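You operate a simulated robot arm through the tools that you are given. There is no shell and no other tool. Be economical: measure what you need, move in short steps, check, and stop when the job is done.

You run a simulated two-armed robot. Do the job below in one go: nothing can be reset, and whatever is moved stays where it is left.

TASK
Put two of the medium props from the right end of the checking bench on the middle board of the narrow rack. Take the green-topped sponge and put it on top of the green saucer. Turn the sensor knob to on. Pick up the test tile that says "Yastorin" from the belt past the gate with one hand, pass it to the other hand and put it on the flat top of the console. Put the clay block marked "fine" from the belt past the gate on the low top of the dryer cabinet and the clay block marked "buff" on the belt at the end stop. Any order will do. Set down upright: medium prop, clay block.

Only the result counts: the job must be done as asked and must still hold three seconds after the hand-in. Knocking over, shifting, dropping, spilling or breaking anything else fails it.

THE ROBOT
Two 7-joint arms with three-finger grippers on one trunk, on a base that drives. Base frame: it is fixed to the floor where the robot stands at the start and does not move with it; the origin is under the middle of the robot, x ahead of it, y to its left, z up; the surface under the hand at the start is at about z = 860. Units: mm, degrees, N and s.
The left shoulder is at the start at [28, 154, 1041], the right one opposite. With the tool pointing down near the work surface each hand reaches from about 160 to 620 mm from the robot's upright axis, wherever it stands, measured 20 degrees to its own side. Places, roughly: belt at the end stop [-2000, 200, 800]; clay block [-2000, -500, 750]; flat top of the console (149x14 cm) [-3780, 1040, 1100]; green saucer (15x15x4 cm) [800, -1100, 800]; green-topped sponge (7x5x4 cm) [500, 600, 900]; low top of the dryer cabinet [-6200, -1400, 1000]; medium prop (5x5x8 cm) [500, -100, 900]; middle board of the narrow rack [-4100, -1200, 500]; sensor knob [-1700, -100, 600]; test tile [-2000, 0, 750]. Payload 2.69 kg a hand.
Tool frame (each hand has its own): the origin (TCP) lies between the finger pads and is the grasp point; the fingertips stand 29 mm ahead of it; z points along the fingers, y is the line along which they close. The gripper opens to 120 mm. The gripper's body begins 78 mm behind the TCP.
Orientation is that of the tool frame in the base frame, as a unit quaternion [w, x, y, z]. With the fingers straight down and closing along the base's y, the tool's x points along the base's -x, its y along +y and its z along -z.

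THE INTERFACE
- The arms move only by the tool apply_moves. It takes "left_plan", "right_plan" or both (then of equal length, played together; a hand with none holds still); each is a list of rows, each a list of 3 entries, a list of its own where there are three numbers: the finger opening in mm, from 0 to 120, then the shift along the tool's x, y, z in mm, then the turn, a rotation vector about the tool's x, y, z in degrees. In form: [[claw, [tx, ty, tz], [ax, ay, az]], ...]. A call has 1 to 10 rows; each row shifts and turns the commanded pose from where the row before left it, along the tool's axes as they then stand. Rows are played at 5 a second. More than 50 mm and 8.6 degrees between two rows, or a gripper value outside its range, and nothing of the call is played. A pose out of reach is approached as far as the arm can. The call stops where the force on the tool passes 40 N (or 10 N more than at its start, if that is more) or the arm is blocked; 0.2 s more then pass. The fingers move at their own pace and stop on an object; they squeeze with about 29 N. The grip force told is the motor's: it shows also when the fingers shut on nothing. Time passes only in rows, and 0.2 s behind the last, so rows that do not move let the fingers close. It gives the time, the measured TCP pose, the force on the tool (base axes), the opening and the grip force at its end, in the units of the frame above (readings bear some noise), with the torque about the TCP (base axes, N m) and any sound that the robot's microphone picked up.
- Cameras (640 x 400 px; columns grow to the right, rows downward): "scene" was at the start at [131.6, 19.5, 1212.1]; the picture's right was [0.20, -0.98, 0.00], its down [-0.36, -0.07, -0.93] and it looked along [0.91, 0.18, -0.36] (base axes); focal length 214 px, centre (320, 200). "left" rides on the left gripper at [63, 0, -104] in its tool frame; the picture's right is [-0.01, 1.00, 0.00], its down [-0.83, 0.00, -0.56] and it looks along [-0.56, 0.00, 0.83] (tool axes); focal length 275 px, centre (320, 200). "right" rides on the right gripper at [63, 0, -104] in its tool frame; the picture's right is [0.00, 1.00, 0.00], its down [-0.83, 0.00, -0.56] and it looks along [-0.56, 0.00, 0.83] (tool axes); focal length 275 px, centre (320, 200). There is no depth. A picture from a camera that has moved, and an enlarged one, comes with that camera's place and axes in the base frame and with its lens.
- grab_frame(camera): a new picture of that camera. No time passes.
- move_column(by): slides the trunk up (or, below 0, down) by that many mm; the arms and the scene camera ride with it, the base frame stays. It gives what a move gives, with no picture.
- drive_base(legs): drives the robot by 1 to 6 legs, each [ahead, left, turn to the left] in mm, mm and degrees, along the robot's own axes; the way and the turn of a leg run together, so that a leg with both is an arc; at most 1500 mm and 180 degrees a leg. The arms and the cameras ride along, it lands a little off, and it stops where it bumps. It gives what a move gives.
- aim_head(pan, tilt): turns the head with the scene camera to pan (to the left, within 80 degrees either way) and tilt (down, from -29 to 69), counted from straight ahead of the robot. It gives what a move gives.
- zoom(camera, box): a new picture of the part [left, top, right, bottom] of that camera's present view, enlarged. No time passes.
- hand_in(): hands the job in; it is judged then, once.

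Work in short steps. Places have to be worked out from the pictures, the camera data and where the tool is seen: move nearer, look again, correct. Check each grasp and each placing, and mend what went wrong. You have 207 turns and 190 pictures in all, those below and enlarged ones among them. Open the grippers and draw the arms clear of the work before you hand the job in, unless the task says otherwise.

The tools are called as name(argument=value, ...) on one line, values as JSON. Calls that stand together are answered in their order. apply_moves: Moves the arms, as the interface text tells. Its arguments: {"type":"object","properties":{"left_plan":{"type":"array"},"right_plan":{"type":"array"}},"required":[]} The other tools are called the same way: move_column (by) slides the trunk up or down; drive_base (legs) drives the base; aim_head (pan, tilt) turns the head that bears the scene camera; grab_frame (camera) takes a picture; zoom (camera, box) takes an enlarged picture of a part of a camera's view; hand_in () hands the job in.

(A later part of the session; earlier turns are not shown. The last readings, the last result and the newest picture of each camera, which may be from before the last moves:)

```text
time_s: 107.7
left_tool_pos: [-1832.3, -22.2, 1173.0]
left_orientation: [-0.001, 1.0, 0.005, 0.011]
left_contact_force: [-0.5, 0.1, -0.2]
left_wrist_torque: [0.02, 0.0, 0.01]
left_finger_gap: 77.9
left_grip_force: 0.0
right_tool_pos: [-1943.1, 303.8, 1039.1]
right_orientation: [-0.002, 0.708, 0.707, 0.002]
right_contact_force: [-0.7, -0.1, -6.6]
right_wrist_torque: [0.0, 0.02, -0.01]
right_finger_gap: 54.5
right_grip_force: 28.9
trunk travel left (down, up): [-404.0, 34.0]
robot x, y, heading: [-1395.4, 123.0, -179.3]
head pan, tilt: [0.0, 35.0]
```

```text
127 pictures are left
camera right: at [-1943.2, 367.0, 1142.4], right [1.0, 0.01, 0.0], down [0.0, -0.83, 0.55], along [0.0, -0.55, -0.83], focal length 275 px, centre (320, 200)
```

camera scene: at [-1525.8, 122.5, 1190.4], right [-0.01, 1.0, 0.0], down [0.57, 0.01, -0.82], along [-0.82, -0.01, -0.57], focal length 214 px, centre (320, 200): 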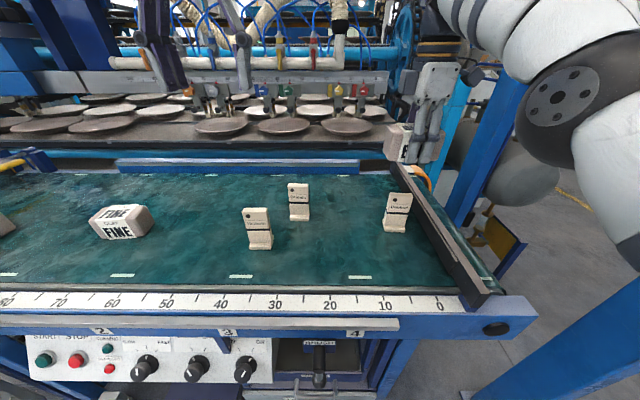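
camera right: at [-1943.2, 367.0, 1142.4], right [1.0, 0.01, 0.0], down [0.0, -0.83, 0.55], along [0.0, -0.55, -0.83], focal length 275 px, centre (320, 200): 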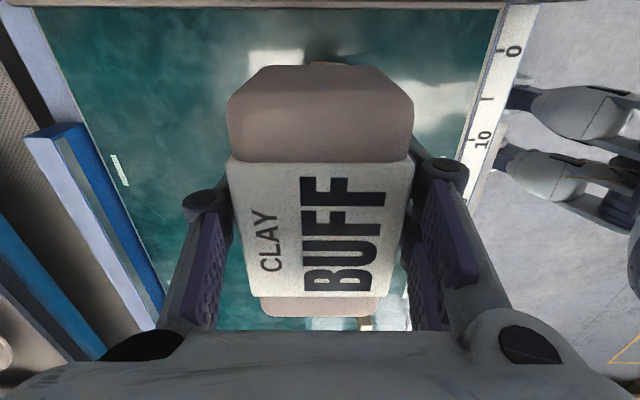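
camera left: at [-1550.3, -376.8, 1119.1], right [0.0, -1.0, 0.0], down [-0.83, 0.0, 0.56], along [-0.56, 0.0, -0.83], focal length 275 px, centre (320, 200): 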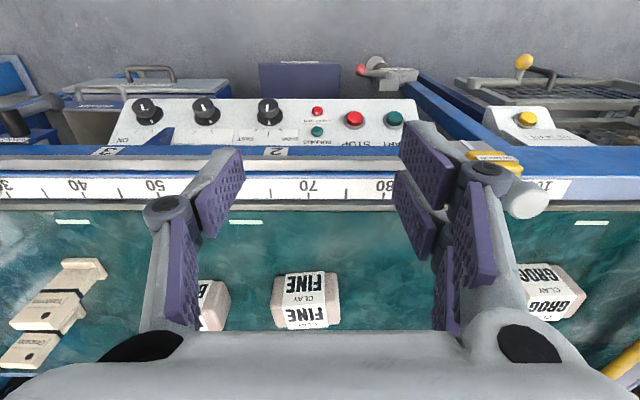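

Dobbrel stands at (-1950,319), end stop at y≈420. I'll set BUFF in front of it at (-1845,352): first shift over, then down.

apply_moves(right_plan=[[40, [24, 35, 0], [0, 0, 0]], [40, [24, 35, 0], [0, 0, 0]], [40, [0, 28, 0], [0, 0, 0]], [40, [0, 0, 45], [0, 0, 0]], [40, [0, 0, 45], [0, 0, 0]], [40, [0, 0, 40], [0, 0, 0]]])

grab_frame(camera="scene")

grab_frame(camera="right")

```text
time_s: 109.1
left_tool_pos: [-1832.9, -22.5, 1172.1]
left_orientation: [-0.001, 1.0, 0.005, 0.011]
left_contact_force: [0.7, 0.7, -0.4]
left_wrist_torque: [0.01, -0.02, 0.0]
left_finger_gap: 78.2
left_grip_force: 0.1
right_tool_pos: [-1845.4, 352.6, 907.3]
right_orientation: [-0.001, 0.708, 0.707, 0.001]
right_contact_force: [-0.2, -0.1, -5.8]
right_wrist_torque: [0.04, -0.01, -0.01]
right_finger_gap: 54.8
right_grip_force: 29.0
trunk travel left (down, up): [-404.0, 34.0]
robot x, y, heading: [-1396.0, 125.2, -179.3]
head pan, tilt: [0.0, 35.0]
```

```text
126 pictures are left
camera scene: at [-1526.4, 122.5, 1190.2], right [-0.01, 1.0, 0.0], down [0.57, 0.01, -0.82], along [-0.82, -0.01, -0.57], focal length 214 px, centre (320, 200)
```

scene: 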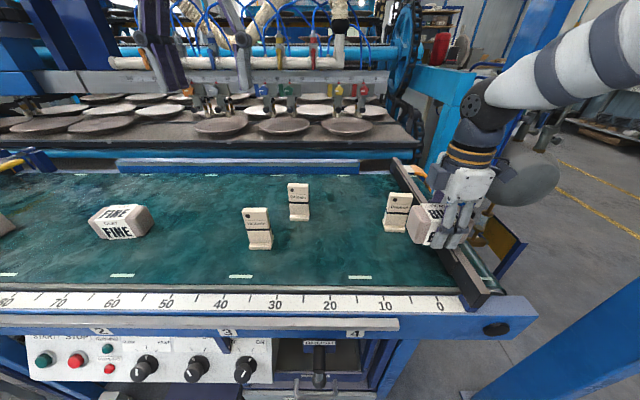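

```text
125 pictures are left
camera right: at [-1846.5, 415.6, 1012.1], right [1.0, 0.01, 0.0], down [0.0, -0.83, 0.55], along [0.0, -0.55, -0.83], focal length 275 px, centre (320, 200)
```

right: 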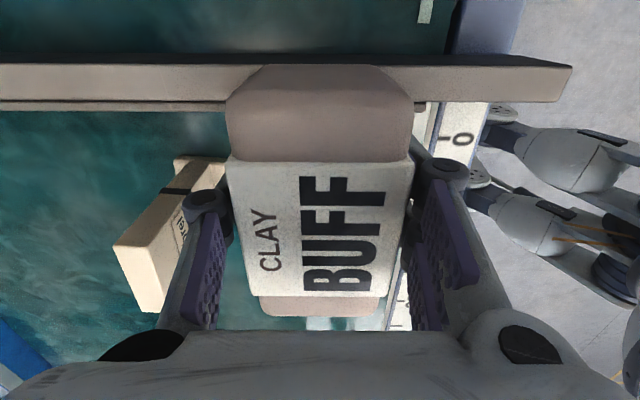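

The end stop bar looks closer than I thought. I zoom to measure before lowering.

zoom(camera="scene", box=[350, 150, 510, 310])

```text
2.50 times, centred on (430, 230) of scene
camera zoom: at [-1526.4, 122.5, 1190.2], right [-0.01, 1.0, 0.0], down [0.57, 0.01, -0.82], along [-0.82, -0.01, -0.57], focal length 536 px, centre (45, 125)
```

zoom: 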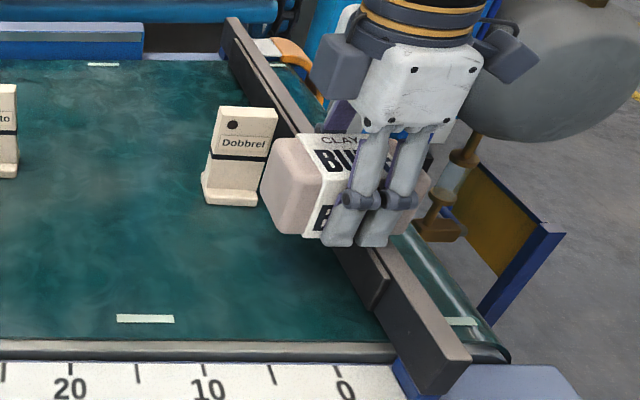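

The stop's inner face is at y≈390, so I shift back to y≈325, then lower the rest gently.

apply_moves(right_plan=[[40, [-27, 0, 0], [0, 0, 0]], [40, [0, 0, 35], [0, 0, 0]], [40, [0, 0, 15], [0, 0, 0]], [40, [0, 0, 5], [0, 0, 0]]])

zoom(camera="scene", box=[350, 150, 510, 310])

grab_frame(camera="right")

```text
time_s: 110.1
left_tool_pos: [-1832.9, -22.1, 1172.4]
left_orientation: [-0.001, 1.0, 0.006, 0.01]
left_contact_force: [0.0, 0.3, 0.1]
left_wrist_torque: [-0.04, 0.0, 0.0]
left_finger_gap: 78.0
left_grip_force: 0.0
right_tool_pos: [-1845.2, 326.4, 853.8]
right_orientation: [-0.002, 0.707, 0.707, 0.002]
right_contact_force: [-0.2, 0.5, -6.2]
right_wrist_torque: [0.01, 0.01, 0.02]
right_finger_gap: 54.6
right_grip_force: 28.9
trunk travel left (down, up): [-404.0, 34.0]
robot x, y, heading: [-1392.2, 119.0, -179.5]
head pan, tilt: [0.0, 35.0]
```

```text
2.50 times, centred on (430, 230) of scene
camera zoom: at [-1525.8, 122.4, 1190.4], right [-0.01, 1.0, 0.0], down [0.57, 0.01, -0.82], along [-0.82, -0.01, -0.57], focal length 536 px, centre (45, 125)
```

zoom: 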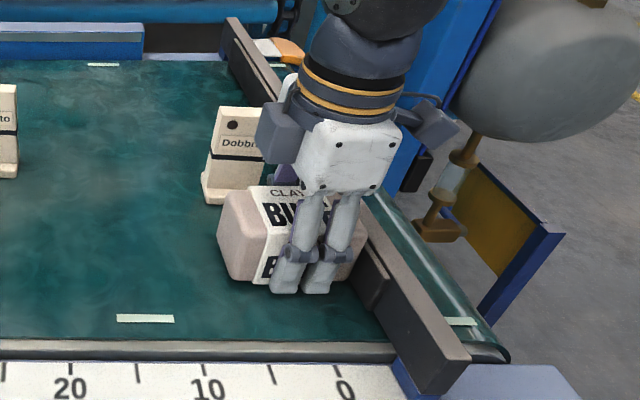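

```text
122 pictures are left
camera right: at [-1845.7, 388.8, 957.2], right [1.0, 0.0, 0.0], down [0.0, -0.83, 0.55], along [0.0, -0.55, -0.83], focal length 275 px, centre (320, 200)
```

right: 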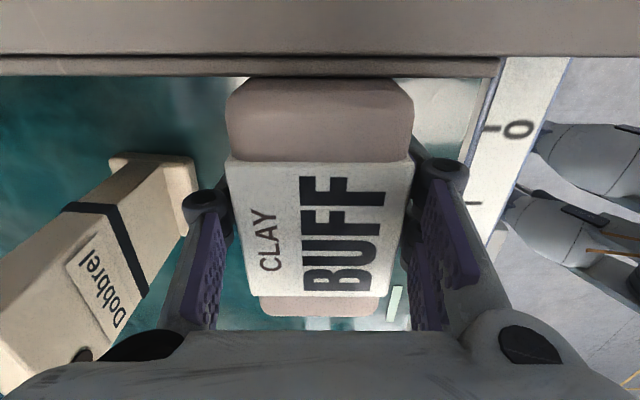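

BUFF hovers ~4 mm over the belt, clear of stop and Dobbrel. I lower the last bit and release with a modest opening.

apply_moves(right_plan=[[40, [0, 0, 3], [0, 0, 0]], [40, [0, 0, 2], [0, 0, 0]], [40, [0, 0, 0], [0, 0, 0]]])

```text
time_s: 110.9
left_tool_pos: [-1830.8, -22.3, 1172.7]
left_orientation: [-0.001, 1.0, 0.006, 0.01]
left_contact_force: [-0.5, 1.2, -0.9]
left_wrist_torque: [-0.04, -0.01, -0.01]
left_finger_gap: 78.0
left_grip_force: 0.1
right_tool_pos: [-1845.1, 326.1, 849.0]
right_orientation: [-0.002, 0.707, 0.707, 0.001]
right_contact_force: [0.1, 0.6, 0.7]
right_wrist_torque: [-0.36, 0.21, -0.02]
right_finger_gap: 54.7
right_grip_force: 29.0
trunk travel left (down, up): [-404.0, 34.0]
robot x, y, heading: [-1394.8, 121.5, -179.6]
head pan, tilt: [0.0, 35.0]
```

The block now rests on the belt. Release and lift off.

apply_moves(right_plan=[[70, [0, 0, 0], [0, 0, 0]], [72, [0, 0, 0], [0, 0, 0]], [72, [0, 0, -40], [0, 0, 0]], [72, [0, 0, -45], [0, 0, 0]], [72, [0, 0, -45], [0, 0, 0]], [72, [0, 0, -50], [0, 0, 0]]])

grab_frame(camera="scene")

grab_frame(camera="left")

```text
time_s: 112.3
left_tool_pos: [-1832.3, -22.7, 1173.2]
left_orientation: [-0.002, 1.0, 0.005, 0.011]
left_contact_force: [-0.5, 0.0, -0.5]
left_wrist_torque: [-0.01, 0.0, -0.02]
left_finger_gap: 78.0
left_grip_force: 0.0
right_tool_pos: [-1841.0, 325.7, 1028.6]
right_orientation: [-0.002, 0.707, 0.708, 0.001]
right_contact_force: [-0.2, -0.2, 0.3]
right_wrist_torque: [-0.01, 0.0, -0.01]
right_finger_gap: 72.2
right_grip_force: 0.1
trunk travel left (down, up): [-404.0, 34.0]
robot x, y, heading: [-1392.8, 121.9, -179.3]
head pan, tilt: [0.0, 35.0]
```

```text
121 pictures are left
camera scene: at [-1525.0, 122.0, 1190.5], right [-0.01, 1.0, 0.0], down [0.57, 0.01, -0.82], along [-0.82, -0.01, -0.57], focal length 214 px, centre (320, 200)
```

scene: 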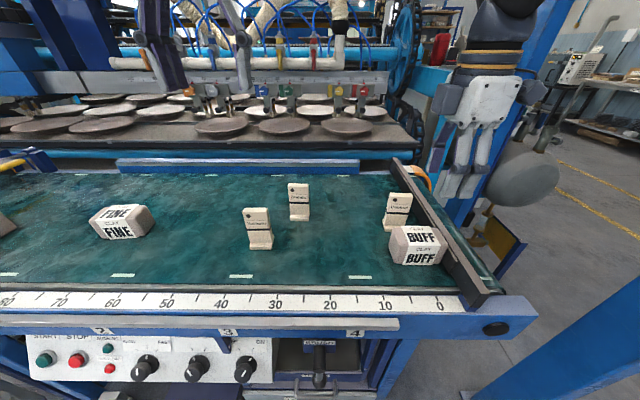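

```text
120 pictures are left
camera left: at [-1770.7, -22.2, 1279.9], right [0.01, -1.0, 0.0], down [-0.84, -0.01, 0.54], along [-0.54, 0.0, -0.84], focal length 275 px, centre (320, 200)
```

left: 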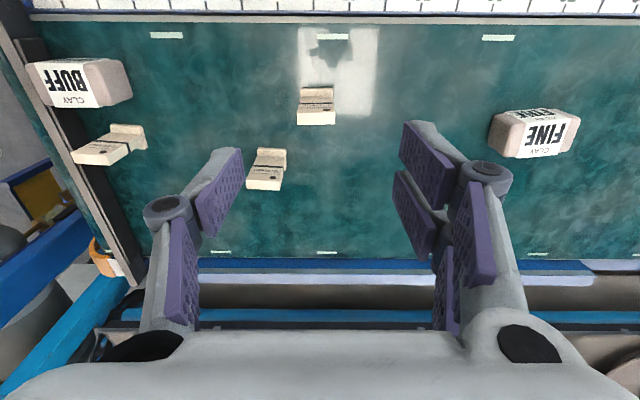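

BUFF stands at the end stop. Next the Yastorin tile with the left hand; enlarge its view.

zoom(camera="left", box=[240, 60, 400, 160])

zoom(camera="scene", box=[200, 160, 360, 260])

```text
4.00 times, centred on (320, 110) of left
camera zoom: at [-1770.7, -22.2, 1279.9], right [0.01, -1.0, 0.0], down [-0.84, -0.01, 0.54], along [-0.54, 0.0, -0.84], focal length 1101 px, centre (320, 560)
```

zoom: 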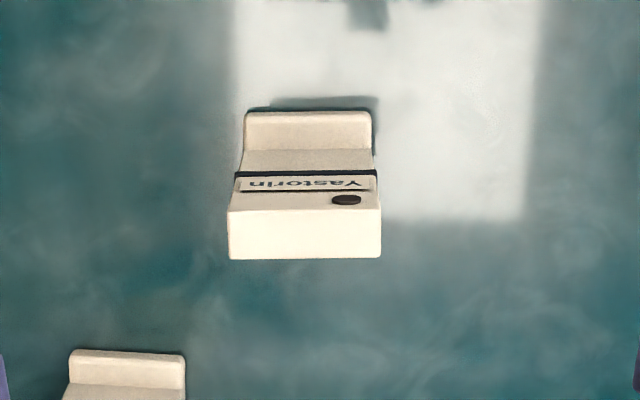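

```text
4.00 times, centred on (280, 210) of scene
camera zoom: at [-1525.0, 122.0, 1190.5], right [-0.01, 1.0, 0.0], down [0.57, 0.01, -0.82], along [-0.82, -0.01, -0.57], focal length 858 px, centre (480, 160)
```

zoom: 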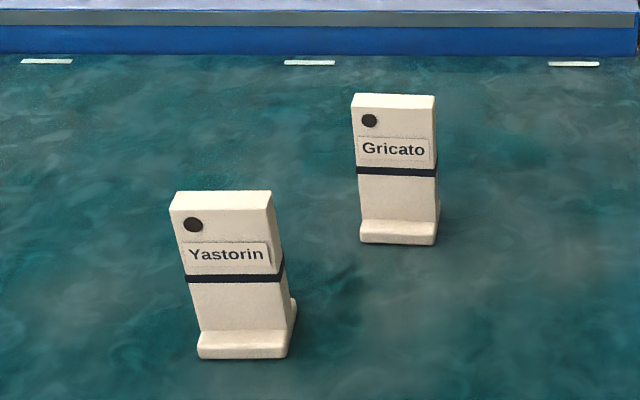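

Tile top at about (-1882,-17,906), 52 wide, 20 thick. I lower the left hand over it to z≈1000 and re-check.

apply_moves(left_plan=[[90, [-17, -2, 43], [0, 0, 0]], [90, [-17, -2, 43], [0, 0, 0]], [90, [-16, -2, 43], [0, 0, 0]], [90, [0, 0, 41], [0, 0, 0]]])

grab_frame(camera="left")

```text
time_s: 113.3
left_tool_pos: [-1878.4, -15.1, 1000.9]
left_orientation: [-0.001, 1.0, 0.005, 0.011]
left_contact_force: [-0.6, -0.7, 0.8]
left_wrist_torque: [0.02, 0.02, 0.01]
left_finger_gap: 90.0
left_grip_force: 0.1
right_tool_pos: [-1843.2, 325.5, 1028.5]
right_orientation: [-0.001, 0.707, 0.707, 0.001]
right_contact_force: [-0.6, 0.3, 1.3]
right_wrist_torque: [-0.01, -0.01, -0.04]
right_finger_gap: 71.7
right_grip_force: 0.0
trunk travel left (down, up): [-404.0, 34.0]
robot x, y, heading: [-1390.6, 124.4, -179.6]
head pan, tilt: [0.0, 35.0]
```

```text
117 pictures are left
camera left: at [-1817.4, -15.4, 1107.6], right [0.01, -1.0, 0.0], down [-0.84, -0.01, 0.54], along [-0.54, 0.0, -0.84], focal length 275 px, centre (320, 200)
```

left: 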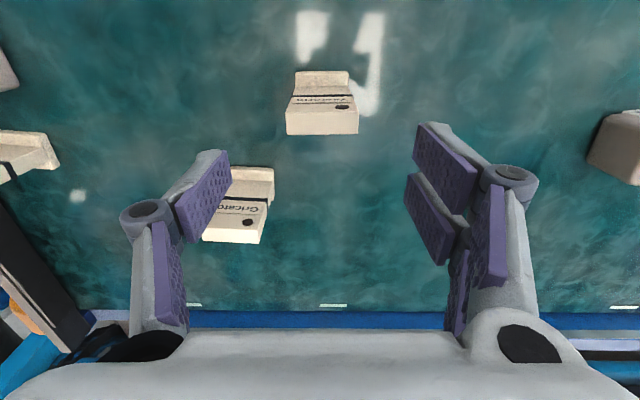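

Aligned within a couple of mm. I descend to z≈900, close, and lift.

apply_moves(left_plan=[[84, [2, 2, 40], [0, 0, 0]], [84, [0, 0, 40], [0, 0, 0]], [84, [0, 0, 20], [0, 0, 0]], [35, [0, 0, 0], [0, 0, 0]], [35, [0, 0, 0], [0, 0, 0]], [35, [0, 0, 0], [0, 0, 0]], [35, [0, 0, -40], [0, 0, 0]], [35, [0, 0, -45], [0, 0, 0]], [35, [0, 0, -45], [0, 0, 0]], [35, [0, 0, -45], [0, 0, 0]]])

grab_frame(camera="left")

grab_frame(camera="scene")

```text
time_s: 115.5
left_tool_pos: [-1878.6, -17.9, 1077.4]
left_orientation: [-0.001, 1.0, 0.005, 0.011]
left_contact_force: [-0.2, -0.2, -0.7]
left_wrist_torque: [0.01, -0.02, 0.01]
left_finger_gap: 49.1
left_grip_force: 29.1
right_tool_pos: [-1843.0, 326.4, 1027.9]
right_orientation: [0.0, 0.707, 0.707, 0.001]
right_contact_force: [0.8, -0.6, -0.1]
right_wrist_torque: [0.01, 0.01, 0.01]
right_finger_gap: 72.3
right_grip_force: 0.1
trunk travel left (down, up): [-404.0, 34.0]
robot x, y, heading: [-1393.8, 120.7, -179.6]
head pan, tilt: [0.0, 35.0]
```

```text
116 pictures are left
camera left: at [-1817.5, -17.3, 1183.9], right [0.01, -1.0, 0.0], down [-0.84, -0.01, 0.54], along [-0.54, 0.0, -0.84], focal length 275 px, centre (320, 200)
```

left: 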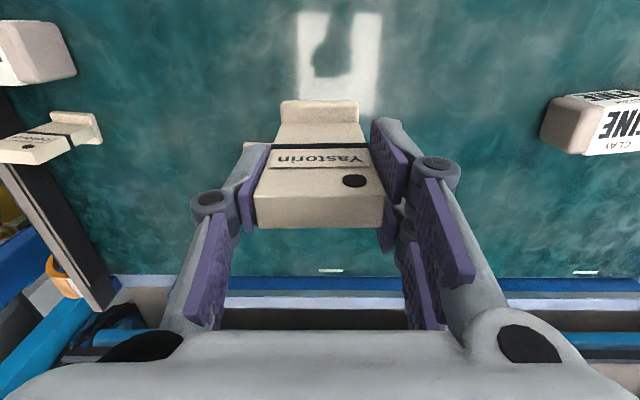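

```text
115 pictures are left
camera scene: at [-1525.3, 122.2, 1190.4], right [-0.01, 1.0, 0.0], down [0.57, 0.01, -0.82], along [-0.82, -0.01, -0.57], focal length 214 px, centre (320, 200)
```

scene: 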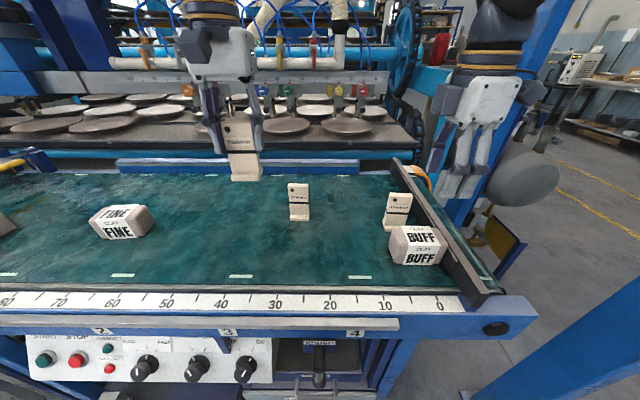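

Tile gripped by the left hand. I back away from the belt and un-yaw the right hand to prepare the hand-over.

drive_base(legs=[[-450, 0, 0]])

apply_moves(right_plan=[[90, [0, 0, 0], [0, 0, 8.5]], [90, [0, 0, 0], [0, 0, 8.5]], [90, [0, 0, 0], [0, 0, 8.5]], [90, [0, 0, 0], [0, 0, 8.5]], [90, [0, 0, 0], [0, 0, 8.5]], [90, [0, 0, 0], [0, 0, 8.5]], [90, [0, 0, 0], [0, 0, 8.5]], [90, [0, 0, 0], [0, 0, 8.5]], [90, [0, 0, 0], [0, 0, 8.5]], [90, [0, 0, 0], [0, 0, 8.5]]])

apply_moves(right_plan=[[90, [0, 0, 0], [0, 0, 5]], [90, [0, 0, 0], [0, -8.5, 0]], [90, [0, 0, 0], [0, -8.5, 0]], [90, [0, 0, 0], [0, -8.5, 0]], [90, [0, 0, 0], [0, -8.5, 0]], [90, [0, 0, 0], [0, -8.5, 0]], [90, [0, 0, 0], [0, -8.5, 0]], [90, [0, 0, 0], [0, -8.5, 0]]])

grab_frame(camera="scene")

```text
time_s: 118.2
left_tool_pos: [-1428.2, -12.2, 1076.5]
left_orientation: [-0.001, 1.0, 0.005, 0.011]
left_contact_force: [-0.2, 0.9, -1.5]
left_wrist_torque: [-0.02, 0.03, 0.02]
left_finger_gap: 49.3
left_grip_force: 29.2
right_tool_pos: [-1393.0, 331.3, 1029.5]
right_orientation: [0.0, 0.708, 0.706, 0.001]
right_contact_force: [-0.2, 0.1, 0.3]
right_wrist_torque: [0.01, 0.04, -0.01]
right_finger_gap: 71.7
right_grip_force: 0.1
trunk travel left (down, up): [-404.0, 34.0]
robot x, y, heading: [-945.1, 124.1, -179.3]
head pan, tilt: [0.0, 35.0]
```

```text
time_s: 120.4
left_tool_pos: [-1428.3, -12.7, 1076.7]
left_orientation: [-0.002, 1.0, 0.005, 0.011]
left_contact_force: [-0.1, -0.1, -0.9]
left_wrist_torque: [-0.02, -0.01, 0.02]
left_finger_gap: 49.4
left_grip_force: 28.3
right_tool_pos: [-1392.1, 330.5, 1028.7]
right_orientation: [-0.002, 0.999, 0.041, 0.0]
right_contact_force: [-0.2, 0.4, 0.3]
right_wrist_torque: [0.01, -0.01, 0.01]
right_finger_gap: 90.0
right_grip_force: 0.1
trunk travel left (down, up): [-404.0, 34.0]
robot x, y, heading: [-944.8, 125.4, -179.5]
head pan, tilt: [0.0, 35.0]
```

```text
time_s: 122.2
left_tool_pos: [-1428.4, -12.8, 1076.3]
left_orientation: [-0.001, 1.0, 0.004, 0.01]
left_contact_force: [-0.4, 0.8, -1.3]
left_wrist_torque: [0.03, 0.01, 0.0]
left_finger_gap: 49.4
left_grip_force: 29.2
right_tool_pos: [-1392.4, 329.9, 1029.2]
right_orientation: [-0.001, 0.868, 0.0, -0.497]
right_contact_force: [-0.7, 0.1, -1.2]
right_wrist_torque: [-0.01, 0.0, -0.01]
right_finger_gap: 89.9
right_grip_force: 0.1
trunk travel left (down, up): [-404.0, 34.0]
robot x, y, heading: [-943.4, 125.2, -179.3]
head pan, tilt: [0.0, 35.0]
```

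```text
114 pictures are left
camera scene: at [-1075.1, 126.5, 1190.4], right [-0.01, 1.0, 0.0], down [0.57, 0.0, -0.82], along [-0.82, -0.01, -0.57], focal length 214 px, centre (320, 200)
```

scene: 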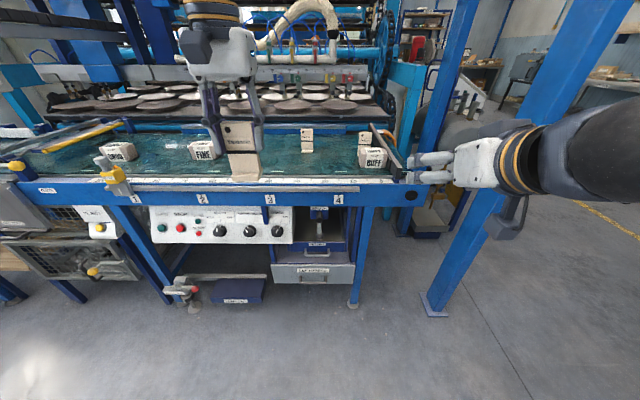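

I bring the tile forward-centre with the left hand and the right hand in behind it at a standoff.

apply_moves(left_plan=[[35, [-23, -25, 14], [0, 0, 0]], [35, [-23, -25, 14], [0, 0, 0]], [35, [-23, -25, 14], [0, 0, 0]], [35, [-23, -25, 14], [0, 0, 0]], [35, [0, 0, 0], [0, 0, 0]], [35, [0, 0, 0], [0, 0, 0]], [35, [0, 0, 0], [0, 0, 0]]], right_plan=[[90, [0, 0, 0], [0, 0, 0]], [90, [-1, 40.5, 5], [0, 0, 0]], [90, [-1, 40.5, 5], [0, 0, 0]], [90, [-1, 40.5, 5], [0, 0, 0]], [90, [-1, 40.5, 5], [0, 0, 0]], [90, [-1, 40.5, 5], [0, 0, 0]], [90, [-1, 40.5, 5], [0, 0, 0]]])

grab_frame(camera="scene")

grab_frame(camera="right")

```text
time_s: 123.8
left_tool_pos: [-1467.9, 56.1, 1018.3]
left_orientation: [-0.002, 1.0, 0.003, 0.011]
left_contact_force: [-0.4, -2.1, -1.2]
left_wrist_torque: [0.03, -0.06, -0.08]
left_finger_gap: 49.4
left_grip_force: 28.7
left hand out of reach, approached as far as the arm can: row 2, 3, 4
right_tool_pos: [-1421.3, 86.1, 1018.8]
right_orientation: [-0.002, 0.868, 0.001, -0.496]
right_contact_force: [0.7, 0.5, -0.6]
right_wrist_torque: [-0.01, 0.04, -0.06]
right_finger_gap: 89.6
right_grip_force: 0.0
trunk travel left (down, up): [-404.0, 34.0]
robot x, y, heading: [-942.3, 124.5, -179.7]
head pan, tilt: [0.0, 35.0]
```

```text
113 pictures are left
camera scene: at [-1075.0, 125.6, 1190.4], right [-0.01, 1.0, 0.0], down [0.57, 0.01, -0.82], along [-0.82, -0.01, -0.57], focal length 214 px, centre (320, 200)
```

scene: 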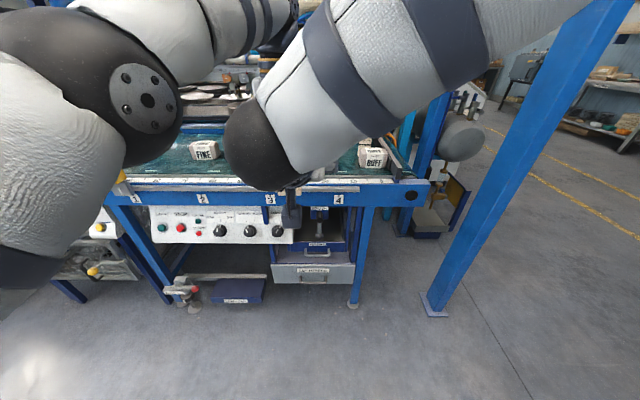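

```text
112 pictures are left
camera right: at [-1300.3, 86.8, 1016.6], right [0.0, -1.0, -0.01], down [0.06, -0.01, 1.0], along [-1.0, 0.0, 0.06], focal length 275 px, centre (320, 200)
```

right: 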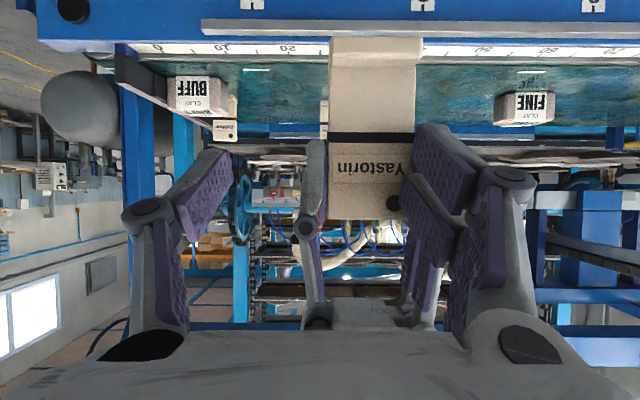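

Left arm reached its limit with the tile at (-1466,56). I shift the right hand to match: retreat, shift sideways and down, then look.

apply_moves(right_plan=[[90, [0, 0, -40], [0, 0, 0]], [90, [27, 31, 0], [0, 0, 0]], [90, [0, 0, 40], [0, 0, 0]]])

grab_frame(camera="right")

```text
time_s: 124.6
left_tool_pos: [-1468.6, 57.2, 1018.9]
left_orientation: [-0.002, 1.0, 0.006, 0.011]
left_contact_force: [-0.9, 0.2, -1.8]
left_wrist_torque: [0.05, 0.02, 0.01]
left_finger_gap: 49.5
left_grip_force: 29.2
right_tool_pos: [-1408.8, 59.3, 996.2]
right_orientation: [0.001, 0.869, -0.005, -0.495]
right_contact_force: [-0.2, -0.4, -0.2]
right_wrist_torque: [-0.01, 0.0, 0.0]
right_finger_gap: 89.9
right_grip_force: 0.1
trunk travel left (down, up): [-404.0, 34.0]
robot x, y, heading: [-944.9, 124.3, -179.6]
head pan, tilt: [0.0, 35.0]
```

```text
111 pictures are left
camera right: at [-1287.8, 58.2, 994.6], right [0.0, -1.0, 0.0], down [0.05, 0.0, 1.0], along [-1.0, 0.01, 0.05], focal length 275 px, centre (320, 200)
```

right: 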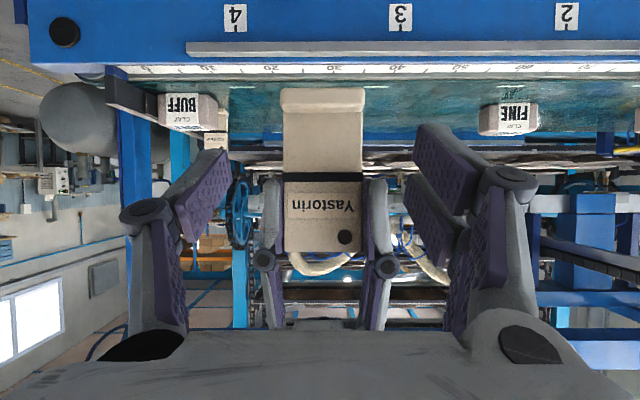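

Centred on the tile. I advance 66 mm and close the right hand on it.

apply_moves(right_plan=[[90, [0, 1, 30], [0, 0, 0]], [90, [0, 1, 26], [0, 0, 0]], [90, [0, 0, 10], [0, 0, 0]], [35, [0, 0, 0], [0, 0, 0]], [35, [0, 0, 0], [0, 0, 0]], [35, [0, 0, 0], [0, 0, 0]]])

grab_frame(camera="right")

```text
time_s: 126.0
left_tool_pos: [-1467.3, 59.3, 1019.7]
left_orientation: [-0.002, 1.0, 0.005, 0.01]
left_contact_force: [-0.2, 4.0, 1.2]
left_wrist_torque: [-0.8, 0.11, 0.54]
left_finger_gap: 49.2
left_grip_force: 29.0
right_tool_pos: [-1465.5, 54.1, 961.0]
right_orientation: [-0.001, 0.869, 0.0, -0.495]
right_contact_force: [0.6, -3.7, -0.9]
right_wrist_torque: [1.05, -0.15, -0.52]
right_finger_gap: 55.6
right_grip_force: 14.8
trunk travel left (down, up): [-404.0, 34.0]
robot x, y, heading: [-949.5, 124.5, -179.2]
head pan, tilt: [0.0, 35.0]
```

```text
110 pictures are left
camera right: at [-1343.7, 54.8, 959.5], right [0.0, -1.0, -0.01], down [0.06, -0.01, 1.0], along [-1.0, 0.0, 0.06], focal length 275 px, centre (320, 200)
```

right: 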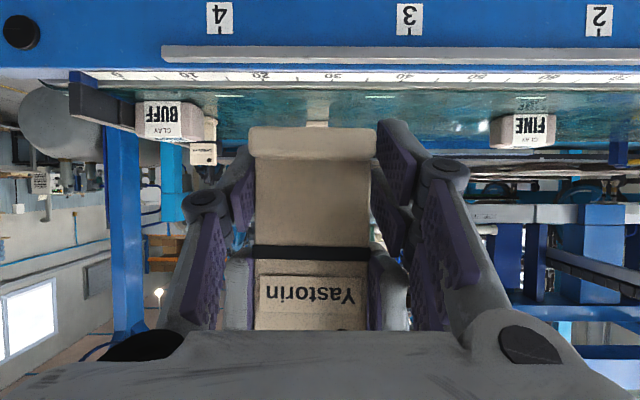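

One finger touches first (3.5 mm off). I open a little, shift by 3.5 mm, and close again.

apply_moves(right_plan=[[66, [0, 0, 0], [0, 0, 0]], [66, [0, -3.5, 0], [0, 0, 0]], [35, [0, 0, 0], [0, 0, 0]], [35, [0, 0, 0], [0, 0, 0]], [35, [0, 0, 0], [0, 0, 0]]])

grab_frame(camera="right")

```text
time_s: 127.2
left_tool_pos: [-1467.8, 61.2, 1017.9]
left_orientation: [-0.005, 1.0, 0.002, 0.009]
left_contact_force: [3.1, 32.6, 7.1]
left_wrist_torque: [0.17, 0.2, 0.77]
left_finger_gap: 49.2
left_grip_force: 28.7
right_tool_pos: [-1465.0, 58.3, 959.8]
right_orientation: [0.001, 0.869, 0.0, -0.495]
right_contact_force: [-3.6, -32.6, -8.7]
right_wrist_torque: [1.7, -0.4, -0.64]
right_finger_gap: 56.4
right_grip_force: 15.0
trunk travel left (down, up): [-404.0, 34.0]
robot x, y, heading: [-944.8, 123.7, -179.6]
head pan, tilt: [0.0, 35.0]
```

```text
109 pictures are left
camera right: at [-1343.7, 57.9, 959.6], right [0.0, -1.0, 0.0], down [0.05, 0.0, 1.0], along [-1.0, 0.0, 0.05], focal length 275 px, centre (320, 200)
```

right: 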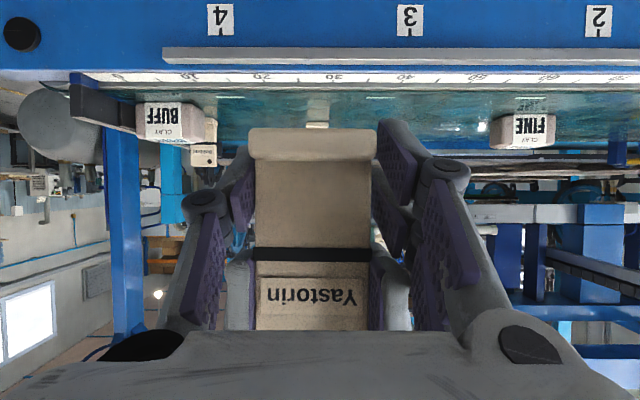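

The force shows I shifted the wrong way. I open, shift 7 mm the other way and close.

apply_moves(right_plan=[[68, [0, 0, 0], [0, 0, 0]], [68, [0, 7, 0], [0, 0, 0]], [68, [0, 0, 0], [0, 0, 0]], [35, [0, 0, 0], [0, 0, 0]], [35, [0, 0, 0], [0, 0, 0]], [35, [0, 0, 0], [0, 0, 0]]])

```text
time_s: 128.6
left_tool_pos: [-1469.2, 57.4, 1017.9]
left_orientation: [0.0, 1.0, 0.005, 0.01]
left_contact_force: [1.5, -9.1, 0.3]
left_wrist_torque: [-1.1, -0.42, 0.18]
left_finger_gap: 49.5
left_grip_force: 29.0
right_tool_pos: [-1465.6, 53.9, 961.3]
right_orientation: [-0.003, 0.868, -0.001, -0.497]
right_contact_force: [-1.8, 9.6, -0.1]
right_wrist_torque: [0.53, 0.32, -0.23]
right_finger_gap: 55.4
right_grip_force: 14.3
trunk travel left (down, up): [-404.0, 34.0]
robot x, y, heading: [-943.9, 126.5, -179.6]
head pan, tilt: [0.0, 35.0]
```

The fingertips are catching the tile's wider foot (55 mm). I open, raise the right hand 8.5 mm, and close on the tile's body.

apply_moves(right_plan=[[70, [0, 0, 0], [0, 0, 0]], [70, [-7.4, -2, -4], [0, 0, 0]], [70, [0, 0, 0], [0, 0, 0]], [35, [0, 0, 0], [0, 0, 0]], [35, [0, 0, 0], [0, 0, 0]], [35, [0, 0, 0], [0, 0, 0]]])

grab_frame(camera="right")

```text
time_s: 130.0
left_tool_pos: [-1467.4, 59.8, 1016.4]
left_orientation: [-0.003, 1.0, 0.003, 0.011]
left_contact_force: [5.6, 24.8, -2.9]
left_wrist_torque: [0.47, 0.41, 0.43]
left_finger_gap: 49.0
left_grip_force: 29.4
right_tool_pos: [-1466.4, 53.8, 969.0]
right_orientation: [0.003, 0.87, -0.002, -0.493]
right_contact_force: [-5.8, -24.1, 1.5]
right_wrist_torque: [0.72, -0.64, -0.35]
right_finger_gap: 60.7
right_grip_force: 18.9
trunk travel left (down, up): [-404.0, 34.0]
robot x, y, heading: [-942.5, 124.6, -179.4]
head pan, tilt: [0.0, 35.0]
```

```text
108 pictures are left
camera right: at [-1345.1, 53.9, 968.2], right [0.0, -1.0, 0.0], down [0.05, 0.0, 1.0], along [-1.0, 0.0, 0.05], focal length 275 px, centre (320, 200)
```

right: 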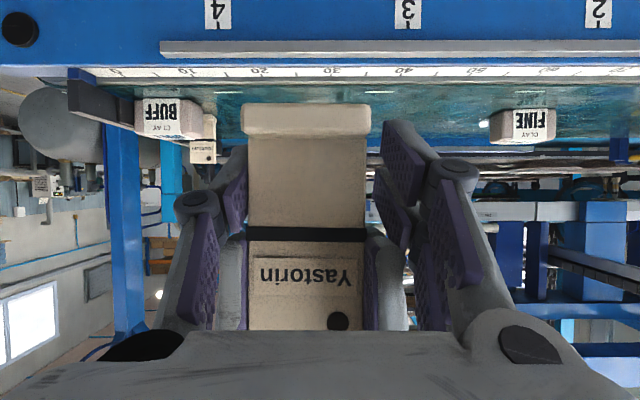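

The obstruction is the left fingertips above, not the foot (same width). I open, go down 19 mm instead, centre, and close.

apply_moves(right_plan=[[74, [0, 0, 0], [0, 0, 0]], [74, [16.5, -4, 9.5], [0, 0, 0]], [74, [0, 0, 0], [0, 0, 0]], [35, [0, 0, 0], [0, 0, 0]], [35, [0, 0, 0], [0, 0, 0]], [35, [0, 0, 0], [0, 0, 0]]])

grab_frame(camera="right")

```text
time_s: 131.4
left_tool_pos: [-1468.6, 58.0, 1018.7]
left_orientation: [-0.002, 1.0, 0.005, 0.01]
left_contact_force: [-8.5, 3.2, -8.8]
left_wrist_torque: [0.17, 0.3, -0.13]
left_finger_gap: 49.7
left_grip_force: 28.8
right_tool_pos: [-1466.1, 57.0, 950.7]
right_orientation: [-0.001, 0.869, 0.0, -0.495]
right_contact_force: [9.0, -3.1, 6.9]
right_wrist_torque: [0.01, 0.34, 0.13]
right_finger_gap: 49.3
right_grip_force: 29.1
trunk travel left (down, up): [-404.0, 34.0]
robot x, y, heading: [-937.9, 126.9, -179.5]
head pan, tilt: [0.0, 35.0]
```

```text
107 pictures are left
camera right: at [-1344.4, 57.4, 949.1], right [0.0, -1.0, -0.01], down [0.06, -0.01, 1.0], along [-1.0, 0.0, 0.06], focal length 275 px, centre (320, 200)
```

right: 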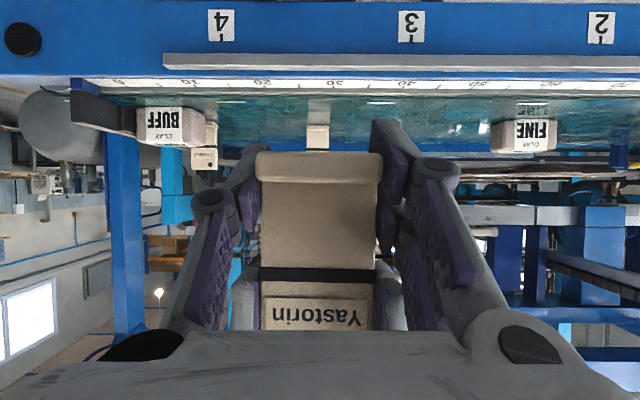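

Both hands hold the tile (49.3 mm, 29 N). I open the left hand and lift it away.

apply_moves(left_plan=[[62, [0, 0, 0], [0, 0, 0]], [66, [0, 0, 0], [0, 0, 0]], [66, [0, 0, -25], [0, 0, 0]], [66, [0, 0, -45], [0, 0, 0]], [66, [0, 0, -45], [0, 0, 0]]])

grab_frame(camera="right")

```text
time_s: 132.6
left_tool_pos: [-1432.1, 47.6, 1098.5]
left_orientation: [-0.002, 1.0, 0.005, 0.01]
left_contact_force: [-0.3, -0.1, -0.4]
left_wrist_torque: [-0.02, -0.06, 0.02]
left_finger_gap: 66.0
left_grip_force: 0.0
left hand out of reach, approached as far as the arm can: row 3, 4, 5
right_tool_pos: [-1466.8, 57.9, 949.9]
right_orientation: [-0.001, 0.868, -0.001, -0.497]
right_contact_force: [-1.2, 0.6, 0.0]
right_wrist_torque: [0.01, 0.02, 0.02]
right_finger_gap: 49.2
right_grip_force: 28.8
trunk travel left (down, up): [-404.0, 34.0]
robot x, y, heading: [-939.4, 126.1, -179.5]
head pan, tilt: [0.0, 35.0]
```

```text
106 pictures are left
camera right: at [-1344.7, 58.2, 948.8], right [0.0, -1.0, 0.0], down [0.06, 0.0, 1.0], along [-1.0, 0.0, 0.06], focal length 275 px, centre (320, 200)
```

right: 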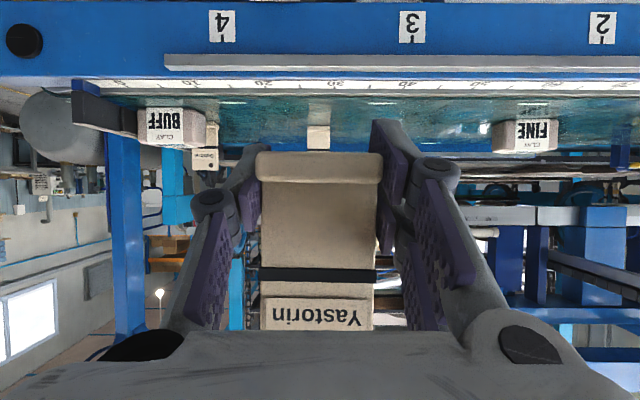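

The tile is now in the right hand. I separate the hands: left outward with a 90° yaw for FINE, right out and up.

apply_moves(left_plan=[[80, [0, 45, 0], [0, 0, 0]], [80, [0, 45, 0], [0, 0, 0]], [80, [0, 45, 0], [0, 0, 0]], [80, [0, 45, 0], [0, 0, 0]], [80, [0, 30, 0], [0, 0, 8.5]], [80, [0, 0, 0], [0, 0, 8.5]], [80, [0, 0, 0], [0, 0, 8.5]], [80, [0, 0, 0], [0, 0, 8.5]], [80, [0, 0, 0], [0, 0, 8.5]], [80, [0, 0, 0], [0, 0, 8.5]]], right_plan=[[35, [0, 0, 0], [0, 0, 0]], [35, [0, 0, 0], [0, 0, 0]], [35, [-21, -40, -12], [0, 0, 0]], [35, [-21, -40, -12], [0, 0, 0]], [35, [-21, -40, -12], [0, 0, 0]], [35, [-21, -40, -12], [0, 0, 0]], [35, [0, 0, 0], [0, 0, 0]], [35, [0, 0, 0], [0, 0, 0]], [35, [0, 0, 0], [0, 0, 0]], [35, [0, 0, 0], [0, 0, 0]]])

apply_moves(left_plan=[[90, [0, 0, 0], [0, 0, 8]], [90, [0, 0, 0], [0, 0, 8]], [90, [0, 0, 0], [0, 0, 8]], [90, [0, 0, 0], [0, 0, 8]], [90, [0, 0, 0], [0, 0, 7]]])

grab_frame(camera="scene")

```text
time_s: 134.8
left_tool_pos: [-1430.9, -162.6, 1098.3]
left_orientation: [-0.005, 0.904, -0.428, 0.01]
left_contact_force: [0.1, -0.2, 0.6]
left_wrist_torque: [0.01, 0.01, 0.03]
left_finger_gap: 79.7
left_grip_force: 0.1
right_tool_pos: [-1466.9, 217.7, 1048.7]
right_orientation: [-0.001, 0.868, 0.001, -0.496]
right_contact_force: [-0.2, 0.4, -1.5]
right_wrist_torque: [-0.01, 0.04, 0.02]
right_finger_gap: 49.2
right_grip_force: 28.6
trunk travel left (down, up): [-404.0, 34.0]
robot x, y, heading: [-943.9, 126.8, -179.6]
head pan, tilt: [0.0, 35.0]
```

```text
time_s: 136.0
left_tool_pos: [-1430.8, -161.6, 1098.6]
left_orientation: [-0.009, 0.709, -0.705, 0.006]
left_contact_force: [-0.5, -0.3, 0.6]
left_wrist_torque: [0.0, 0.02, 0.02]
left_finger_gap: 90.0
left_grip_force: 0.1
right_tool_pos: [-1465.3, 217.3, 1047.2]
right_orientation: [-0.002, 0.868, 0.0, -0.496]
right_contact_force: [0.9, -0.7, -1.0]
right_wrist_torque: [0.01, -0.03, -0.06]
right_finger_gap: 49.1
right_grip_force: 28.7
trunk travel left (down, up): [-404.0, 34.0]
robot x, y, heading: [-944.5, 125.9, -179.4]
head pan, tilt: [0.0, 35.0]
```

```text
105 pictures are left
camera scene: at [-1075.1, 126.4, 1190.4], right [-0.01, 1.0, 0.0], down [0.57, 0.0, -0.82], along [-0.82, -0.01, -0.57], focal length 214 px, centre (320, 200)
```

scene: 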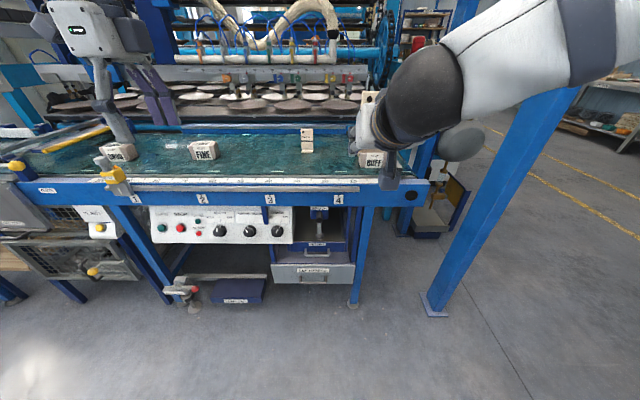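

I drive forward-left so the left hand comes over FINE.

drive_base(legs=[[490, 195, 0]])

grab_frame(camera="left")

```text
time_s: 139.1
left_tool_pos: [-1914.2, -360.7, 1097.5]
left_orientation: [-0.007, 0.711, -0.704, 0.007]
left_contact_force: [-0.1, 0.2, 0.6]
left_wrist_torque: [-0.01, -0.01, -0.04]
left_finger_gap: 90.3
left_grip_force: 0.0
right_tool_pos: [-1949.9, 18.3, 1047.4]
right_orientation: [-0.003, 0.868, 0.0, -0.496]
right_contact_force: [-0.1, -1.1, -1.1]
right_wrist_torque: [0.04, 0.03, 0.04]
right_finger_gap: 48.8
right_grip_force: 28.9
trunk travel left (down, up): [-404.0, 34.0]
robot x, y, heading: [-1428.8, -69.0, -179.5]
head pan, tilt: [0.0, 35.0]
```

```text
104 pictures are left
camera left: at [-1915.7, -423.1, 1203.8], right [-1.0, 0.0, -0.02], down [-0.02, 0.83, 0.56], along [0.01, 0.56, -0.83], focal length 275 px, centre (320, 200)
```

left: 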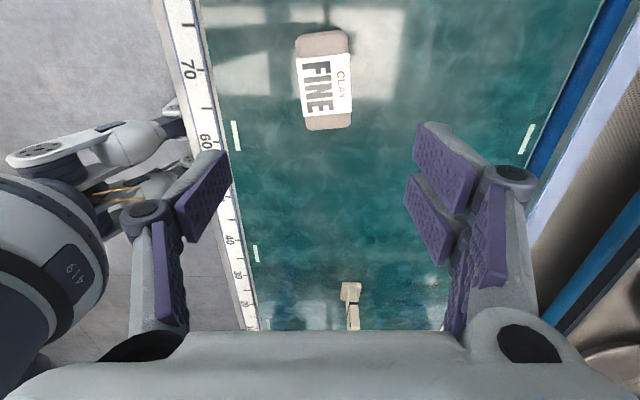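

FINE is directly below at about (-1914,-359). I go down, grip, and lift.

apply_moves(left_plan=[[94, [-1, 0, 49], [0, 0, 0]], [94, [0, 0, 49], [0, 0, 0]], [94, [0, 0, 49], [0, 0, 0]], [94, [0, 0, 49], [0, 0, 0]], [94, [0, 0, 35], [0, 0, 0]]])

grab_frame(camera="left")

```text
time_s: 140.3
left_tool_pos: [-1909.6, -358.5, 865.6]
left_orientation: [-0.008, 0.71, -0.704, 0.007]
left_contact_force: [-1.0, 0.1, -0.1]
left_wrist_torque: [-0.01, 0.02, -0.02]
left_finger_gap: 94.2
left_grip_force: 0.0
right_tool_pos: [-1950.1, 18.0, 1048.5]
right_orientation: [-0.002, 0.868, 0.0, -0.496]
right_contact_force: [-0.5, 0.1, -1.4]
right_wrist_torque: [0.0, -0.02, -0.02]
right_finger_gap: 49.3
right_grip_force: 29.3
trunk travel left (down, up): [-404.0, 34.0]
robot x, y, heading: [-1425.6, -72.0, -179.5]
head pan, tilt: [0.0, 35.0]
```

```text
103 pictures are left
camera left: at [-1911.2, -421.7, 971.4], right [-1.0, -0.01, -0.02], down [-0.02, 0.83, 0.56], along [0.01, 0.56, -0.83], focal length 275 px, centre (320, 200)
```

left: 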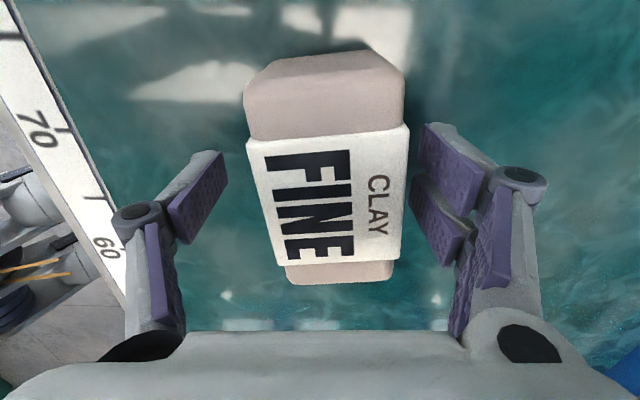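

The block is yawed ~5°; I match it, descend the last 14 mm and grip, then lift.

apply_moves(left_plan=[[94, [0, 2, 0], [0, 0, -5]], [94, [0, 0, 14], [0, 0, 0]], [40, [0, 0, 0], [0, 0, 0]], [40, [0, 0, 0], [0, 0, 0]], [40, [0, 0, 0], [0, 0, 0]], [40, [0, 0, -45], [0, 0, 0]], [40, [0, 0, -45], [0, 0, 0]], [40, [0, 0, -45], [0, 0, 0]], [40, [0, 0, -45], [0, 0, 0]], [40, [0, 0, -45], [0, 0, 0]]])

grab_frame(camera="left")

```text
time_s: 142.5
left_tool_pos: [-1913.9, -359.9, 1079.5]
left_orientation: [-0.009, 0.74, -0.672, 0.007]
left_contact_force: [-0.2, 0.4, -6.3]
left_wrist_torque: [-0.01, 0.0, 0.0]
left_finger_gap: 54.8
left_grip_force: 28.9
right_tool_pos: [-1950.1, 19.0, 1047.4]
right_orientation: [-0.002, 0.869, 0.001, -0.496]
right_contact_force: [0.2, 0.3, -1.3]
right_wrist_torque: [-0.03, 0.0, 0.0]
right_finger_gap: 49.4
right_grip_force: 29.2
trunk travel left (down, up): [-404.0, 34.0]
robot x, y, heading: [-1427.7, -74.0, -179.3]
head pan, tilt: [0.0, 35.0]
```

```text
102 pictures are left
camera left: at [-1911.1, -421.8, 1184.7], right [-1.0, -0.09, -0.02], down [-0.09, 0.83, 0.56], along [-0.03, 0.56, -0.83], focal length 275 px, centre (320, 200)
```

left: 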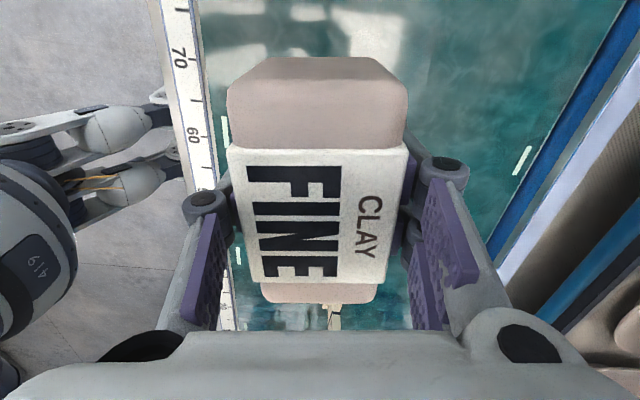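

Both items are held. I back off and go round the machine's +y side; first to about (-950,1300) and look ahead.

drive_base(legs=[[-480, 0, 0], [0, -1350, 0]])

aim_head(pan=0, tilt=15)

grab_frame(camera="scene")

```text
time_s: 155.5
left_tool_pos: [-1449.4, 1002.2, 1078.1]
left_orientation: [-0.008, 0.74, -0.673, 0.007]
left_contact_force: [0.2, 0.2, -5.5]
left_wrist_torque: [0.0, -0.01, -0.01]
left_finger_gap: 54.4
left_grip_force: 28.8
right_tool_pos: [-1483.2, 1380.2, 1047.9]
right_orientation: [-0.002, 0.868, -0.001, -0.496]
right_contact_force: [-0.1, 0.9, -1.8]
right_wrist_torque: [0.03, -0.01, 0.0]
right_finger_gap: 49.2
right_grip_force: 29.2
trunk travel left (down, up): [-404.0, 34.0]
robot x, y, heading: [-959.8, 1287.6, -179.8]
head pan, tilt: [0.0, 35.0]
```

```text
time_s: 156.4
left_tool_pos: [-1449.2, 1002.2, 1077.1]
left_orientation: [-0.008, 0.739, -0.674, 0.008]
left_contact_force: [0.2, 0.2, -5.6]
left_wrist_torque: [0.01, 0.01, 0.02]
left_finger_gap: 54.8
left_grip_force: 28.6
right_tool_pos: [-1482.8, 1378.9, 1046.8]
right_orientation: [-0.003, 0.868, -0.002, -0.496]
right_contact_force: [0.0, -0.7, -0.6]
right_wrist_torque: [-0.01, -0.02, 0.02]
right_finger_gap: 49.2
right_grip_force: 29.0
trunk travel left (down, up): [-404.0, 34.0]
robot x, y, heading: [-960.3, 1285.3, -179.7]
head pan, tilt: [0.0, 15.0]
```

```text
101 pictures are left
camera scene: at [-1097.6, 1288.5, 1222.3], right [-0.01, 1.0, 0.0], down [0.26, 0.0, -0.97], along [-0.97, -0.01, -0.26], focal length 214 px, centre (320, 200)
```

scene: 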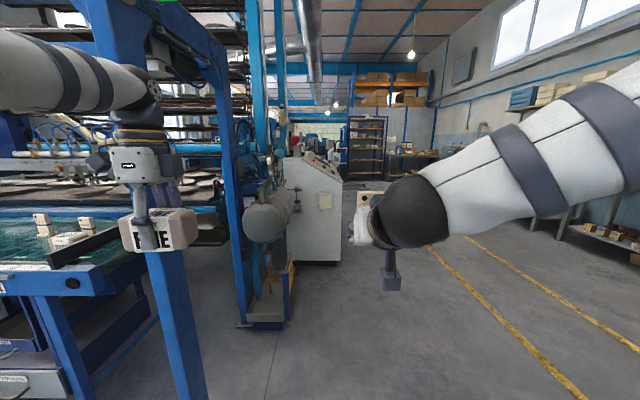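

The console is the white sloped cabinet ahead, its slope facing +y. I drive along its front side (y≈1950) to x≈-3560 and turn to face it.

drive_base(legs=[[0, -660, 0], [1400, 0, 0], [1200, 0, 0], [0, 0, 90]])

grab_frame(camera="scene")

```text
time_s: 177.9
left_tool_pos: [-3296.4, 1432.0, 1077.6]
left_orientation: [-0.011, 0.999, 0.033, -0.001]
left_contact_force: [-0.1, -0.6, -5.4]
left_wrist_torque: [0.02, -0.01, 0.02]
left_finger_gap: 54.8
left_grip_force: 28.9
right_tool_pos: [-3674.8, 1409.0, 1047.1]
right_orientation: [0.344, 0.623, 0.604, -0.358]
right_contact_force: [0.6, -0.7, -0.5]
right_wrist_torque: [0.03, 0.01, 0.02]
right_finger_gap: 49.4
right_grip_force: 29.2
trunk travel left (down, up): [-404.0, 34.0]
robot x, y, heading: [-3567.2, 1925.4, -91.2]
head pan, tilt: [0.0, 15.0]
```

```text
100 pictures are left
camera scene: at [-3570.8, 1793.4, 1222.4], right [-1.0, 0.02, 0.0], down [0.01, 0.26, -0.97], along [-0.02, -0.97, -0.26], focal length 214 px, centre (320, 200)
```

scene: 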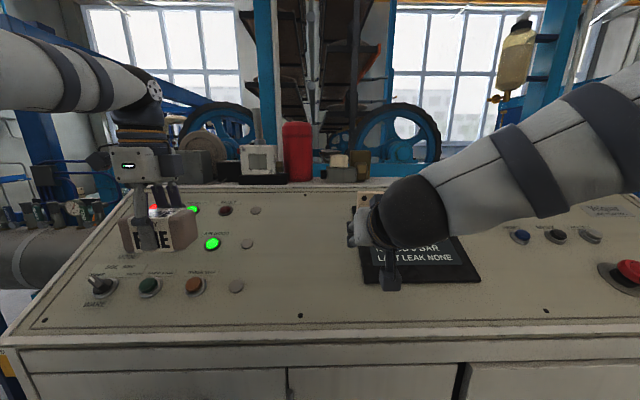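

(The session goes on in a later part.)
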